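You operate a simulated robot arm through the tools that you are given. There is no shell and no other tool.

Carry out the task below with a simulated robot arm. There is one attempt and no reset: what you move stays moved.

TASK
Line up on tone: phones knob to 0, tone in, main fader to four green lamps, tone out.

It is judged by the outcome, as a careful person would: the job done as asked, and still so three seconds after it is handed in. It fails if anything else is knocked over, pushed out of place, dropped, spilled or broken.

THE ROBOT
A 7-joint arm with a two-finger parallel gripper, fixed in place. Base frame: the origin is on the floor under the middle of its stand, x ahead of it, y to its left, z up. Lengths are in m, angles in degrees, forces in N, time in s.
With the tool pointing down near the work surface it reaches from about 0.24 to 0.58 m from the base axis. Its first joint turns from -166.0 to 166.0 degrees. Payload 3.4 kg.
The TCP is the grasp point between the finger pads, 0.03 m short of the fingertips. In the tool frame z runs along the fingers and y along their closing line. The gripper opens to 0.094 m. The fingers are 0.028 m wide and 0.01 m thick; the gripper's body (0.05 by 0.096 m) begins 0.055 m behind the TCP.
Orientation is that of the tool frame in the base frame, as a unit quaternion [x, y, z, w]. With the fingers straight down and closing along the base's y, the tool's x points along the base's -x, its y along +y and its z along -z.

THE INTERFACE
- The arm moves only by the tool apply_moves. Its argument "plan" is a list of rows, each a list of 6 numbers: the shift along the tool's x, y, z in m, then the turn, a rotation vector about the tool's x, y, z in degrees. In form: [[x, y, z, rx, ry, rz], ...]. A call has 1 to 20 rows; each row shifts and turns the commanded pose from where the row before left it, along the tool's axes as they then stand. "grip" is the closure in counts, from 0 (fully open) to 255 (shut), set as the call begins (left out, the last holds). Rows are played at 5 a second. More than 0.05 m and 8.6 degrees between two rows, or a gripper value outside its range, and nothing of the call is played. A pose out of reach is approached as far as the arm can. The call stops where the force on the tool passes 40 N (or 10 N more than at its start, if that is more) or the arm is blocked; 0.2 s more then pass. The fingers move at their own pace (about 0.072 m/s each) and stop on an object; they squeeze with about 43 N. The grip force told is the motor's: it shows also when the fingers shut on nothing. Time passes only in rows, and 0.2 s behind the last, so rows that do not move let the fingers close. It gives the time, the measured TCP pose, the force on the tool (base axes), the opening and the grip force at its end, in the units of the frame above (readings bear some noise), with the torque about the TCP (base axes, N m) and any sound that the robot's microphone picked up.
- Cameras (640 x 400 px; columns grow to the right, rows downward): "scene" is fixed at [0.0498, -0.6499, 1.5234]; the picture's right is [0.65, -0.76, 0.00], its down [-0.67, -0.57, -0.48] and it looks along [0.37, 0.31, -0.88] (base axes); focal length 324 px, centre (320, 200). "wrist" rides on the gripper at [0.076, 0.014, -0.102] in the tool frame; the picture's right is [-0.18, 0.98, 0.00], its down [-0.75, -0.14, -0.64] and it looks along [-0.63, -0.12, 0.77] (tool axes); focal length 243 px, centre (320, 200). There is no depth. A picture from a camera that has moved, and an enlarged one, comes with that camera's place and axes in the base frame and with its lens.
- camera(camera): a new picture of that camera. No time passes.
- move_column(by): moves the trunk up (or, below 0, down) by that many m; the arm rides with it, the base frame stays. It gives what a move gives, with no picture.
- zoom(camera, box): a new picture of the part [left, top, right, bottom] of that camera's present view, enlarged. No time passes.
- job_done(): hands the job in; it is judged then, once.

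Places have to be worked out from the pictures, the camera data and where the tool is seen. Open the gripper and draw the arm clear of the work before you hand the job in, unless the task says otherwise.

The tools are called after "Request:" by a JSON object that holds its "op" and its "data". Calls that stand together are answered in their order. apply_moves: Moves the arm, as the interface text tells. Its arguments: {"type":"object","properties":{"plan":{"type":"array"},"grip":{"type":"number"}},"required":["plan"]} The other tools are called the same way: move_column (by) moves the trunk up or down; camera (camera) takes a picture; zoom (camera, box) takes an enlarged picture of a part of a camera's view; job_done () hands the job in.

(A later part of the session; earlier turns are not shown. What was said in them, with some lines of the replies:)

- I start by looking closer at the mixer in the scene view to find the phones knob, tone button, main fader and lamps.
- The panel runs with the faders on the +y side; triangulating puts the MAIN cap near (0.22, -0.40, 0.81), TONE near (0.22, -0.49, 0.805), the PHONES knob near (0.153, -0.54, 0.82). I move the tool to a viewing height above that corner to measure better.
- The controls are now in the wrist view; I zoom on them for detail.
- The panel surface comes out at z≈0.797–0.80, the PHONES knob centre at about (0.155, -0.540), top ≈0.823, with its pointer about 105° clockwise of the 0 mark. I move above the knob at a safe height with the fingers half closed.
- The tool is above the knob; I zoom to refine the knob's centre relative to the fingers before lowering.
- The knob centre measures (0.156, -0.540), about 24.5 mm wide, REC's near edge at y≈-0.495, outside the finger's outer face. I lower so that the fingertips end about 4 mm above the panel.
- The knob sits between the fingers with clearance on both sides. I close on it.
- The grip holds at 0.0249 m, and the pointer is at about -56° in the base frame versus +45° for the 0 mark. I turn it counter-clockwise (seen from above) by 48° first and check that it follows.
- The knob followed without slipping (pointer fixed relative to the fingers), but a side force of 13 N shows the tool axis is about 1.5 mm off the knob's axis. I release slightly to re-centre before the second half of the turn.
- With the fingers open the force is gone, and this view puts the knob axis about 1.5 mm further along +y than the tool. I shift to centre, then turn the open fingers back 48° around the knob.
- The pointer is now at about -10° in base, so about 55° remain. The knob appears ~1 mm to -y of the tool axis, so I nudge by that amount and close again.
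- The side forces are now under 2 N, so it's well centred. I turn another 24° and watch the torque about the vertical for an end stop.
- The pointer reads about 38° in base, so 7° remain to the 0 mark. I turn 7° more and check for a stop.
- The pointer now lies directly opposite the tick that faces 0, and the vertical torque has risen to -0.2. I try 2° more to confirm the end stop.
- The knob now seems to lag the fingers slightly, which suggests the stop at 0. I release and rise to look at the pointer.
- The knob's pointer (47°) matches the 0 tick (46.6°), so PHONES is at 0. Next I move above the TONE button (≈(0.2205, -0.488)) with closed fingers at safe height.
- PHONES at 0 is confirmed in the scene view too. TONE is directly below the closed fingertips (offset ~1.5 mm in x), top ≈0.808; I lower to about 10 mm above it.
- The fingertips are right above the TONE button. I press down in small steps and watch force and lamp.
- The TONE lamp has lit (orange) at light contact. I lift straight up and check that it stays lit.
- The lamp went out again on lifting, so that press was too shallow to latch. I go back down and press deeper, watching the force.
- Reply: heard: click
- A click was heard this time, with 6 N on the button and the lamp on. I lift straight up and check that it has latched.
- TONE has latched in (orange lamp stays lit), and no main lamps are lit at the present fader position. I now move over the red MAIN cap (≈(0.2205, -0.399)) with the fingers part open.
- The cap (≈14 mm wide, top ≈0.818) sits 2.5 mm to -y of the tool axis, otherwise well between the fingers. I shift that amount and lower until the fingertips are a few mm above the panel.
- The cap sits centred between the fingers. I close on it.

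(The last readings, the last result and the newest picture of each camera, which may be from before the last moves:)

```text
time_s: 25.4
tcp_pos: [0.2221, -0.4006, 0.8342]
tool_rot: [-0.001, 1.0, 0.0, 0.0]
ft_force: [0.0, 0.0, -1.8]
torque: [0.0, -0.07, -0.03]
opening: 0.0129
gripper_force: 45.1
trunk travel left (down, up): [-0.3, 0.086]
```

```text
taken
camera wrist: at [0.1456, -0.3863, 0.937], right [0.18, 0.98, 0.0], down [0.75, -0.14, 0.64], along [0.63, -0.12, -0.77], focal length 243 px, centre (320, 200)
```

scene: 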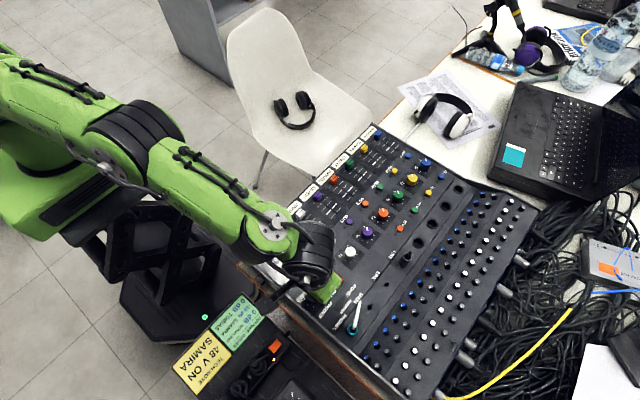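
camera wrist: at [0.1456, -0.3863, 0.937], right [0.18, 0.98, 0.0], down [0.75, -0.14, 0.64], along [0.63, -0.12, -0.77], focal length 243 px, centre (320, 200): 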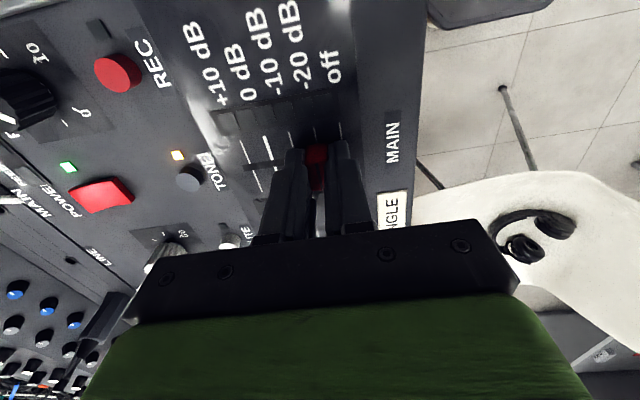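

The cap is held (0.0129 m), sitting about at the -20 tick (ticks ≈15.7 mm apart). I slide it toward -y to about the -10 tick and look at the lamps.

Request:
{"op": "apply_moves", "data": {"plan": [[0, -0.004, 0, 0, 0, 0], [0, -0.004, 0, 0, 0, 0], [0, -0.004, 0, 0, 0, 0], [0, -0.004, 0, 0, 0, 0]], "grip": 255}}

Request:
{"op": "camera", "data": {"camera": "wrist"}}

Request:
{"op": "zoom", "data": {"camera": "wrist", "box": [200, 50, 400, 175]}}

```text
time_s: 26.4
tcp_pos: [0.2204, -0.4181, 0.8342]
tool_rot: [0.0, 1.0, 0.0, -0.001]
ft_force: [-3.6, 0.2, -10.8]
torque: [-0.05, -0.1, 0.06]
opening: 0.0129
gripper_force: 45.2
trunk travel left (down, up): [-0.3, 0.086]
```

```text
taken
camera wrist: at [0.1458, -0.4034, 0.9371], right [0.18, 0.98, 0.0], down [0.75, -0.14, 0.64], along [0.63, -0.12, -0.77], focal length 243 px, centre (320, 200)
```

wrist: 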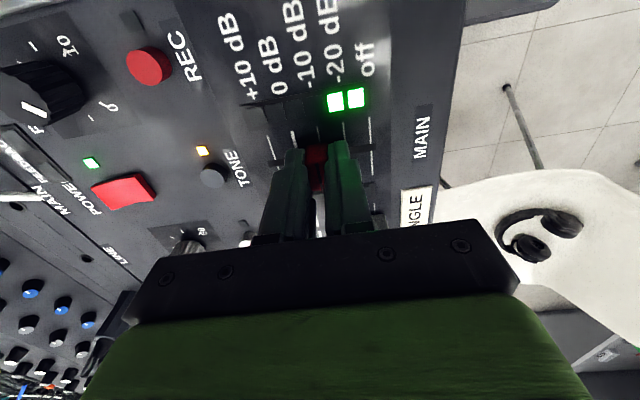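

```text
3.20 times, centred on (300, 112) of wrist
camera zoom: at [0.1458, -0.4034, 0.9371], right [0.18, 0.98, 0.0], down [0.75, -0.14, 0.64], along [0.63, -0.12, -0.77], focal length 776 px, centre (384, 480)
```

zoom: 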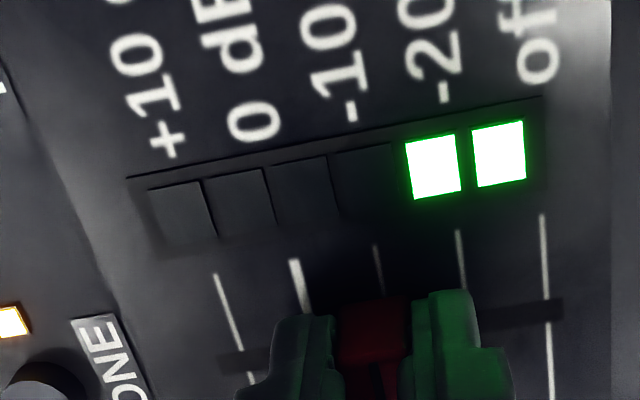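

Two green lamps at about -10 dB. I slide on in smaller steps toward 0 dB.

Request:
{"op": "apply_moves", "data": {"plan": [[0, -0.004, 0, 0, 0, 0], [0, -0.004, 0, 0, 0, 0], [0, -0.003, 0, 0, 0, 0], [0, 0, 0, 0, 0, 0]], "grip": 255}}

Request:
{"op": "zoom", "data": {"camera": "wrist", "box": [200, 50, 400, 175]}}

```text
time_s: 27.4
tcp_pos: [0.2216, -0.4292, 0.835]
tool_rot: [-0.001, 1.0, 0.0, 0.0]
ft_force: [-2.6, 0.3, -2.6]
torque: [0.01, 0.49, 0.01]
opening: 0.0126
gripper_force: 45.4
trunk travel left (down, up): [-0.3, 0.086]
```

```text
3.20 times, centred on (300, 112) of wrist
camera zoom: at [0.1456, -0.4145, 0.937], right [0.18, 0.98, 0.0], down [0.75, -0.14, 0.64], along [0.63, -0.12, -0.77], focal length 776 px, centre (384, 480)
```

zoom: 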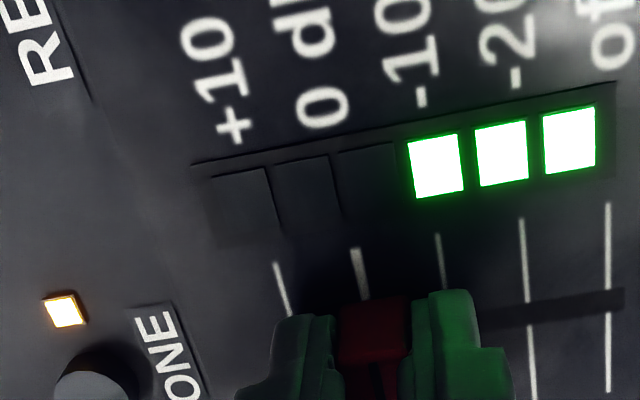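

Three green lamps now, with the cap just short of the 0 dB tick. I go on in 1.5 mm steps.

Request:
{"op": "apply_moves", "data": {"plan": [[0, -0.0015, 0, 0, 0, 0], [0, -0.0015, 0, 0, 0, 0], [0, 0, 0, 0, 0, 0]], "grip": 255}}

Request:
{"op": "zoom", "data": {"camera": "wrist", "box": [200, 50, 400, 175]}}

```text
time_s: 28.2
tcp_pos: [0.2221, -0.431, 0.8337]
tool_rot: [0.0, 1.0, 0.0, 0.0]
ft_force: [-3.7, 0.8, -1.5]
torque: [0.07, 0.14, -0.03]
opening: 0.0126
gripper_force: 45.4
trunk travel left (down, up): [-0.3, 0.086]
```

```text
3.20 times, centred on (300, 112) of wrist
camera zoom: at [0.1456, -0.4168, 0.937], right [0.18, 0.98, 0.0], down [0.75, -0.14, 0.64], along [0.63, -0.12, -0.77], focal length 776 px, centre (384, 480)
```

zoom: 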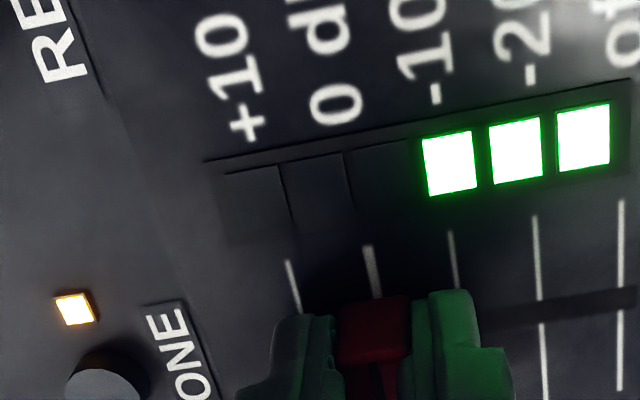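

Still three with the cap about at the 0 dB tick. I continue 2 mm.

Request:
{"op": "apply_moves", "data": {"plan": [[0, -0.001, 0, 0, 0, 0], [0, -0.001, 0, 0, 0, 0], [0, 0, 0, 0, 0, 0]], "grip": 255}}

Request:
{"op": "zoom", "data": {"camera": "wrist", "box": [200, 50, 400, 175]}}

```text
time_s: 29.0
tcp_pos: [0.2207, -0.4324, 0.8338]
tool_rot: [0.001, 1.0, 0.001, 0.0]
ft_force: [-3.6, 0.8, -6.2]
torque: [-0.03, -0.23, -0.01]
opening: 0.0128
gripper_force: 45.6
trunk travel left (down, up): [-0.3, 0.086]
```

```text
3.20 times, centred on (300, 112) of wrist
camera zoom: at [0.1457, -0.4186, 0.9371], right [0.18, 0.98, 0.0], down [0.75, -0.14, 0.64], along [0.63, -0.12, -0.77], focal length 776 px, centre (384, 480)
```

zoom: 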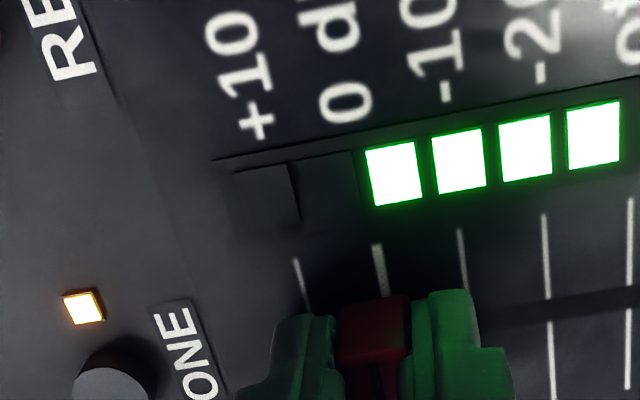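

Four green lamps have just lit; I am barely past the threshold. I add 2 mm for margin so that release can't drop it back, checking the fifth stays dark.

Request:
{"op": "apply_moves", "data": {"plan": [[0, -0.001, 0, 0, 0, 0], [0, -0.001, 0, 0, 0, 0], [0, 0, 0, 0, 0, 0]], "grip": 255}}

Request:
{"op": "zoom", "data": {"camera": "wrist", "box": [200, 50, 400, 175]}}

```text
time_s: 29.8
tcp_pos: [0.2228, -0.4355, 0.8345]
tool_rot: [0.0, 1.0, 0.001, -0.001]
ft_force: [-6.7, 0.6, -10.7]
torque: [-0.06, 0.09, 0.0]
opening: 0.0129
gripper_force: 45.0
trunk travel left (down, up): [-0.3, 0.086]
```

```text
3.20 times, centred on (300, 112) of wrist
camera zoom: at [0.1459, -0.4209, 0.9372], right [0.18, 0.98, 0.0], down [0.75, -0.14, 0.64], along [0.63, -0.12, -0.77], focal length 776 px, centre (384, 480)
```

zoom: 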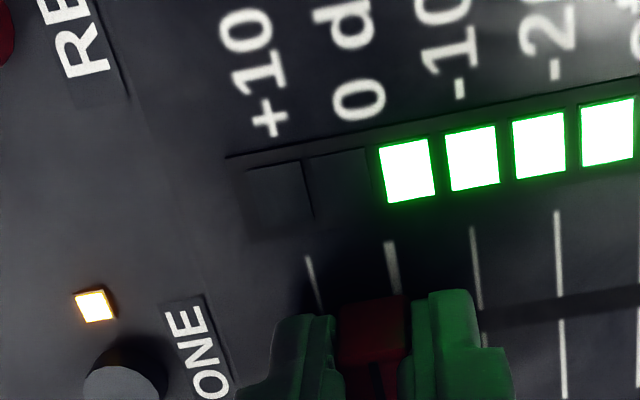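

Four green lamps hold, with the fifth dark. I release the cap gently by opening the fingers a little.

Request:
{"op": "apply_moves", "data": {"plan": [[0, 0, 0, 0, 0, 0], [0, 0, 0, 0, 0, 0]], "grip": 170}}

Request:
{"op": "zoom", "data": {"camera": "wrist", "box": [200, 50, 400, 175]}}

```text
time_s: 30.4
tcp_pos: [0.2241, -0.4349, 0.8357]
tool_rot: [-0.001, 1.0, -0.001, 0.001]
ft_force: [-0.2, 0.5, 0.1]
torque: [-0.03, -0.02, 0.02]
opening: 0.0312
gripper_force: 0.1
trunk travel left (down, up): [-0.3, 0.086]
```

```text
3.20 times, centred on (300, 112) of wrist
camera zoom: at [0.1471, -0.4207, 0.9379], right [0.18, 0.98, 0.0], down [0.75, -0.14, 0.64], along [0.63, -0.12, -0.77], focal length 776 px, centre (384, 480)
```

zoom: 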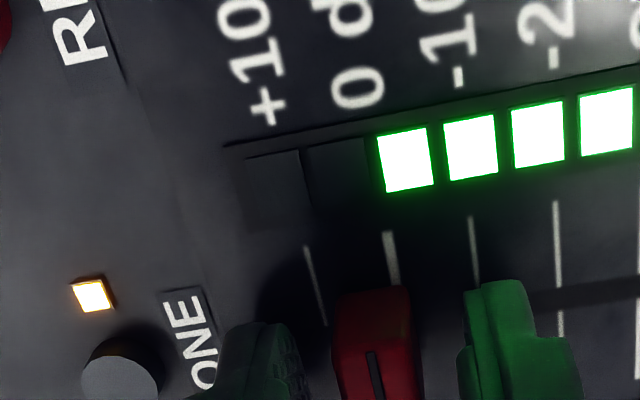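

Still four lamps after release, and forces are zero. I raise straight up clear of the cap.

Request:
{"op": "apply_moves", "data": {"plan": [[0, 0, -0.02, 0, 0, 0], [0, 0, -0.03, 0, 0, 0], [0, 0, -0.03, 0, 0, 0], [0, 0, 0, 0, 0, 0]], "grip": 170}}

Request:
{"op": "camera", "data": {"camera": "wrist"}}

Request:
{"op": "zoom", "data": {"camera": "wrist", "box": [240, 50, 400, 150]}}

```text
time_s: 31.4
tcp_pos: [0.2208, -0.4354, 0.9161]
tool_rot: [0.0, 1.0, 0.0, 0.0]
ft_force: [-0.4, 0.0, 0.7]
torque: [0.01, 0.01, -0.01]
opening: 0.0313
gripper_force: 0.0
trunk travel left (down, up): [-0.3, 0.086]
```

```text
taken
camera wrist: at [0.1452, -0.4215, 1.0198], right [0.18, 0.98, 0.0], down [0.75, -0.14, 0.64], along [0.63, -0.12, -0.77], focal length 243 px, centre (320, 200)
```

wrist: 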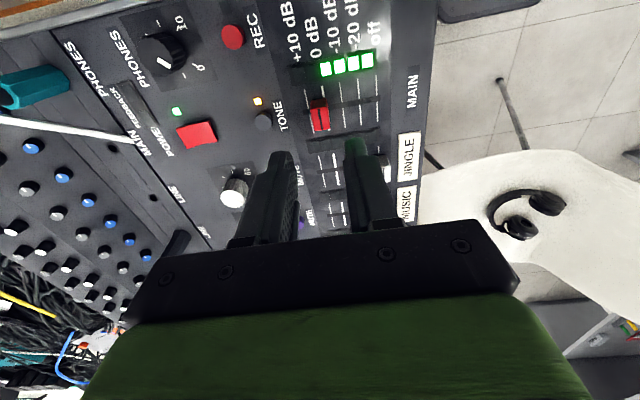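

```text
4.00 times, centred on (320, 100) of wrist
camera zoom: at [0.1452, -0.4215, 1.0198], right [0.18, 0.98, 0.0], down [0.75, -0.14, 0.64], along [0.63, -0.12, -0.77], focal length 970 px, centre (320, 600)
```

zoom: 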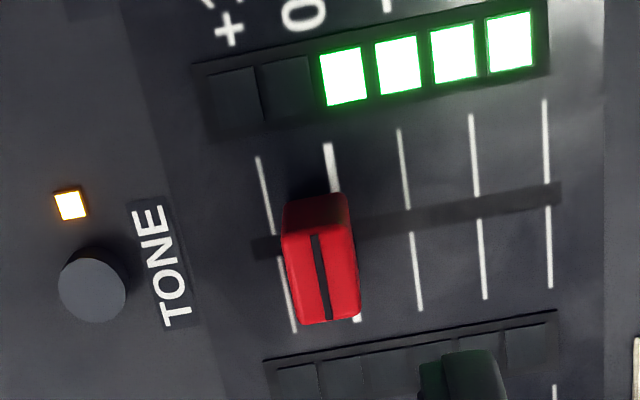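

Four greens stay lit with the arm clear. Now TONE out: I go back over the TONE button (0.0525 m toward -y) with the fingers closed.

Request:
{"op": "apply_moves", "data": {"plan": [[0.0003, -0.0265, 0, 0, 0, 0], [0, -0.026, 0, 0, 0, 0], [0, 0, 0, 0, 0, 0], [0, 0, 0, 0, 0, 0]], "grip": 255}}

Request:
{"op": "camera", "data": {"camera": "wrist"}}

Request:
{"op": "zoom", "data": {"camera": "wrist", "box": [240, 60, 400, 160]}}

```text
time_s: 32.4
tcp_pos: [0.2225, -0.4892, 0.9155]
tool_rot: [0.0, 1.0, 0.0, 0.0]
ft_force: [0.6, 0.0, -0.7]
torque: [0.0, -0.05, 0.01]
opening: 0.0001
gripper_force: 33.4
trunk travel left (down, up): [-0.3, 0.086]
```

```text
taken
camera wrist: at [0.1464, -0.4739, 1.0178], right [0.18, 0.98, 0.0], down [0.75, -0.14, 0.64], along [0.63, -0.12, -0.77], focal length 243 px, centre (320, 200)
```

wrist: 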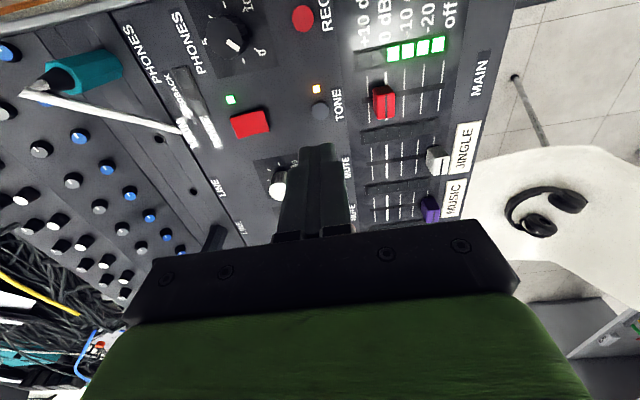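

```text
4.00 times, centred on (320, 110) of wrist
camera zoom: at [0.1464, -0.4739, 1.0178], right [0.18, 0.98, 0.0], down [0.75, -0.14, 0.64], along [0.63, -0.12, -0.77], focal length 970 px, centre (320, 560)
```

zoom: 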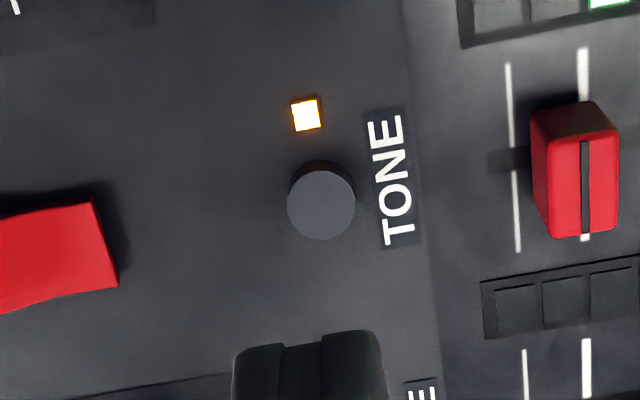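

The closed fingertips are lined up with TONE (lamp still lit, four greens on). I press to the same depth that clicked before.

Request:
{"op": "apply_moves", "data": {"plan": [[0, 0, 0.035, 0, 0, 0], [0, 0, 0.03, 0, 0, 0], [0, 0, 0.012, 0, 0, 0], [0, 0, 0.002, 0, 0, 0], [0, 0, 0.0015, 0, 0, 0], [0, 0, 0, 0, 0, 0]], "grip": 255}}

Request:
{"op": "zoom", "data": {"camera": "wrist", "box": [240, 80, 400, 180]}}

```text
time_s: 33.8
tcp_pos: [0.2213, -0.4887, 0.8354]
tool_rot: [-0.001, 1.0, -0.001, 0.001]
ft_force: [2.2, -1.4, 7.9]
torque: [-0.04, -0.07, -0.01]
opening: 0.0
gripper_force: 33.0
trunk travel left (down, up): [-0.3, 0.086]
```

```text
4.00 times, centred on (320, 130) of wrist
camera zoom: at [0.1466, -0.4742, 0.9374], right [0.18, 0.98, 0.0], down [0.75, -0.14, 0.64], along [0.63, -0.12, -0.77], focal length 970 px, centre (320, 480)
```

zoom: 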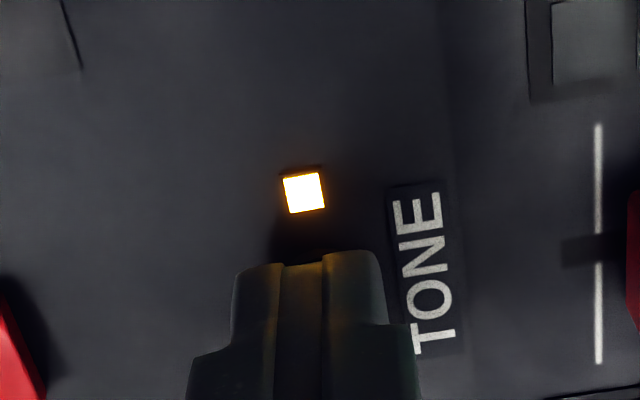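

No click yet at 7.9 N. I press another millimetre in two half steps.

Request:
{"op": "apply_moves", "data": {"plan": [[0, 0, 0.0005, 0, 0, 0], [0, 0, 0.0005, 0, 0, 0], [0, 0, 0, 0, 0, 0]], "grip": 255}}

Request:
{"op": "camera", "data": {"camera": "wrist"}}

```text
time_s: 34.6
tcp_pos: [0.2218, -0.4898, 0.8333]
tool_rot: [-0.001, 1.0, -0.001, 0.0]
ft_force: [3.6, -4.3, 12.1]
torque: [-0.14, -0.1, 0.01]
opening: 0.0002
gripper_force: 33.1
trunk travel left (down, up): [-0.3, 0.086]
```

```text
taken
camera wrist: at [0.1465, -0.474, 0.9366], right [0.18, 0.98, 0.0], down [0.75, -0.14, 0.64], along [0.63, -0.12, -0.77], focal length 243 px, centre (320, 200)
```

wrist: 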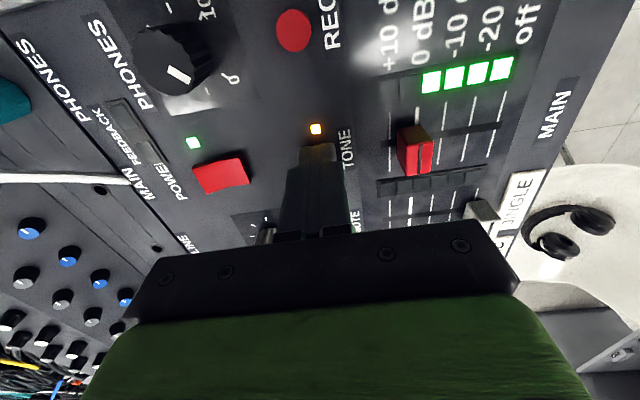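

Force is 12 N with the button apparently bottomed; a push-push button would drop out on release. I lift straight up and look at the lamp.

Request:
{"op": "apply_moves", "data": {"plan": [[0, 0, -0.0115, 0, 0, 0], [0, 0, -0.03, 0, 0, 0], [0, 0, -0.04, 0, 0, 0], [0, 0, 0, 0, 0, 0]], "grip": 255}}

Request:
{"op": "camera", "data": {"camera": "wrist"}}

Request:
{"op": "zoom", "data": {"camera": "wrist", "box": [240, 60, 400, 160]}}

```text
time_s: 35.6
tcp_pos: [0.2218, -0.4881, 0.9157]
tool_rot: [0.0, 1.0, 0.0, 0.0]
ft_force: [1.1, 0.1, 0.4]
torque: [-0.01, -0.01, -0.02]
opening: 0.0
gripper_force: 33.1
trunk travel left (down, up): [-0.3, 0.086]
```

```text
taken
camera wrist: at [0.1469, -0.4735, 1.0189], right [0.18, 0.98, 0.0], down [0.75, -0.14, 0.64], along [0.63, -0.12, -0.77], focal length 243 px, centre (320, 200)
```

wrist: 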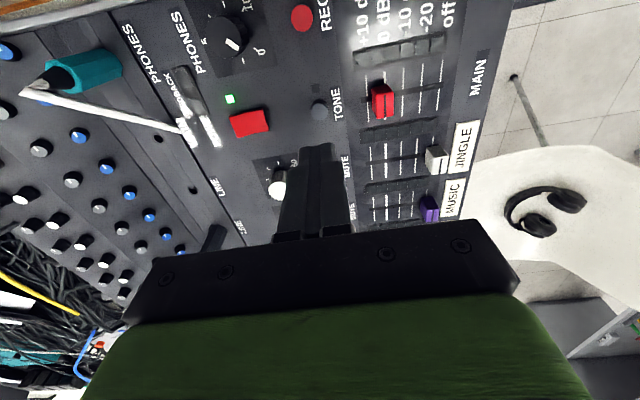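

```text
4.00 times, centred on (320, 110) of wrist
camera zoom: at [0.1469, -0.4735, 1.0189], right [0.18, 0.98, 0.0], down [0.75, -0.14, 0.64], along [0.63, -0.12, -0.77], focal length 970 px, centre (320, 560)
```

zoom: 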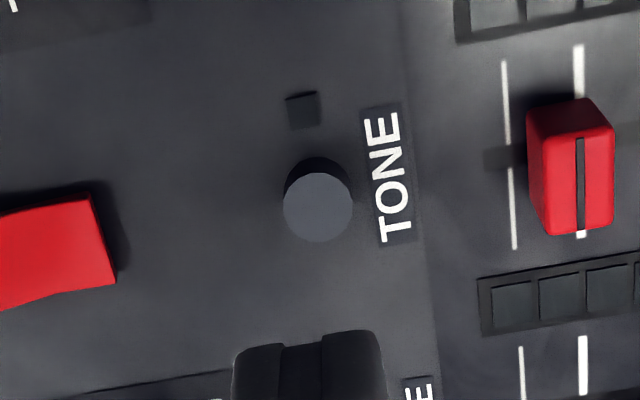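

TONE lamp and the meter are off, fader unmoved: tone is out. I rise, open the gripper and draw the arm back toward its starting place.

Request:
{"op": "apply_moves", "data": {"plan": [[0, 0, -0.045, 0, 0, 0], [0, 0, -0.045, 0, 0, 0], [-0.019, 0.035, -0.022, 0, 0, 0], [-0.019, 0.035, -0.022, 0, 0, 0], [-0.019, 0.035, -0.022, 0, 0, 0], [-0.019, 0.035, -0.022, 0, 0, 0], [-0.019, 0.035, -0.022, 0, 0, 0], [0, 0, 0, 0, 0, 0]], "grip": 0}}

Request:
{"op": "camera", "data": {"camera": "scene"}}

Request:
{"op": "zoom", "data": {"camera": "scene", "box": [250, 220, 410, 320]}}

Request:
{"op": "camera", "data": {"camera": "wrist"}}

```text
time_s: 37.4
tcp_pos: [0.3176, -0.3139, 1.1148]
tool_rot: [0.001, 1.0, -0.001, 0.0]
ft_force: [0.3, 0.1, -0.2]
torque: [0.03, 0.01, -0.01]
opening: 0.0942
gripper_force: 0.0
trunk travel left (down, up): [-0.3, 0.086]
```

```text
taken
```

scene: 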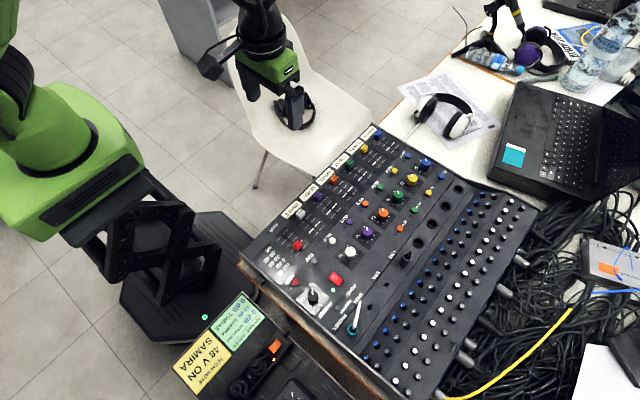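

```text
4.00 times, centred on (330, 270) of scene
camera zoom: at [0.0498, -0.6499, 1.5234], right [0.65, -0.76, 0.0], down [-0.67, -0.57, -0.48], along [0.37, 0.31, -0.88], focal length 1294 px, centre (280, -80)
```

zoom: 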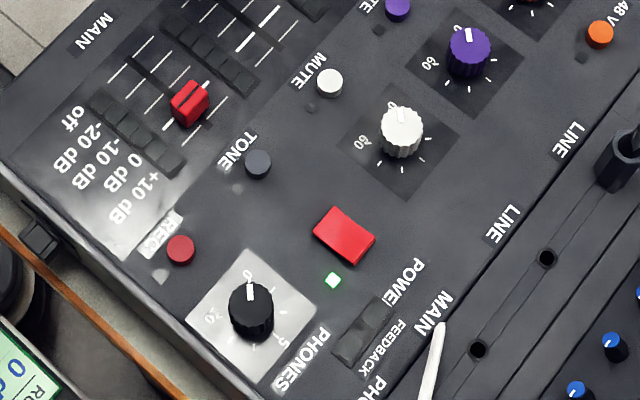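

```text
taken
camera wrist: at [0.2426, -0.2984, 1.2175], right [0.18, 0.98, 0.0], down [0.75, -0.14, 0.64], along [0.63, -0.12, -0.77], focal length 243 px, centre (320, 200)
```

wrist: 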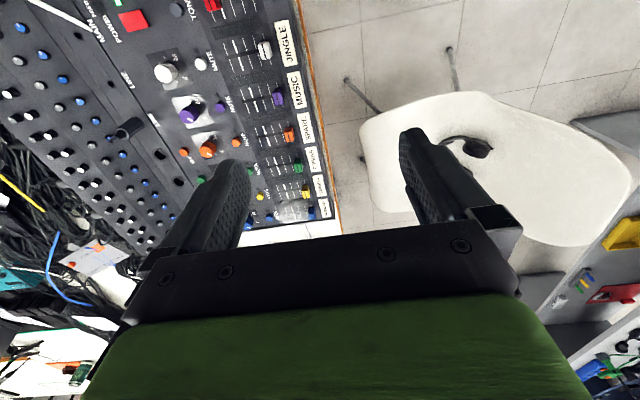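

Everything else looks untouched: REC lamp off, power on, TONE off, fader near 0 dB. One last close look at the PHONES knob before handing in.

Request:
{"op": "zoom", "data": {"camera": "scene", "box": [270, 260, 350, 310]}}

```text
8.00 times, centred on (310, 285) of scene
camera zoom: at [0.0498, -0.6499, 1.5234], right [0.65, -0.76, 0.0], down [-0.67, -0.57, -0.48], along [0.37, 0.31, -0.88], focal length 2588 px, centre (400, -480)
```

zoom: 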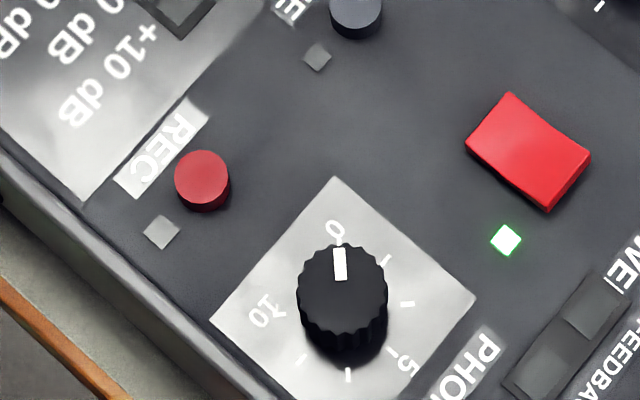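

The PHONES pointer is on 0, TONE is out, and MAIN is where it gave four green lamps. The gripper is open and the arm is clear, so I hand the job in.

Request:
{"op": "job_done", "data": {}}

```text
The job is handed in.
```

The line-up is done and handed in.

- **Phones:** I turned the knob to 0 before putting the tone in. The pointer is on the 0 mark in the final picture.
- **Tone in:** The first press was too shallow and the lamp went out when I lifted. The second press clicked and the lamp stayed on.
- **Main fader:** It sits about 2–3 mm past the 0 dB tick. Four green lamps were lit with the arm clear of the fader, and the fifth stayed dark.
- **Tone out:** I pressed TONE again. Its lamp and the main meter are both off, and the fader did not move.

Power is still on, REC is off, and nothing else in the final pictures looks moved. The gripper is open and the arm is back near where it started.
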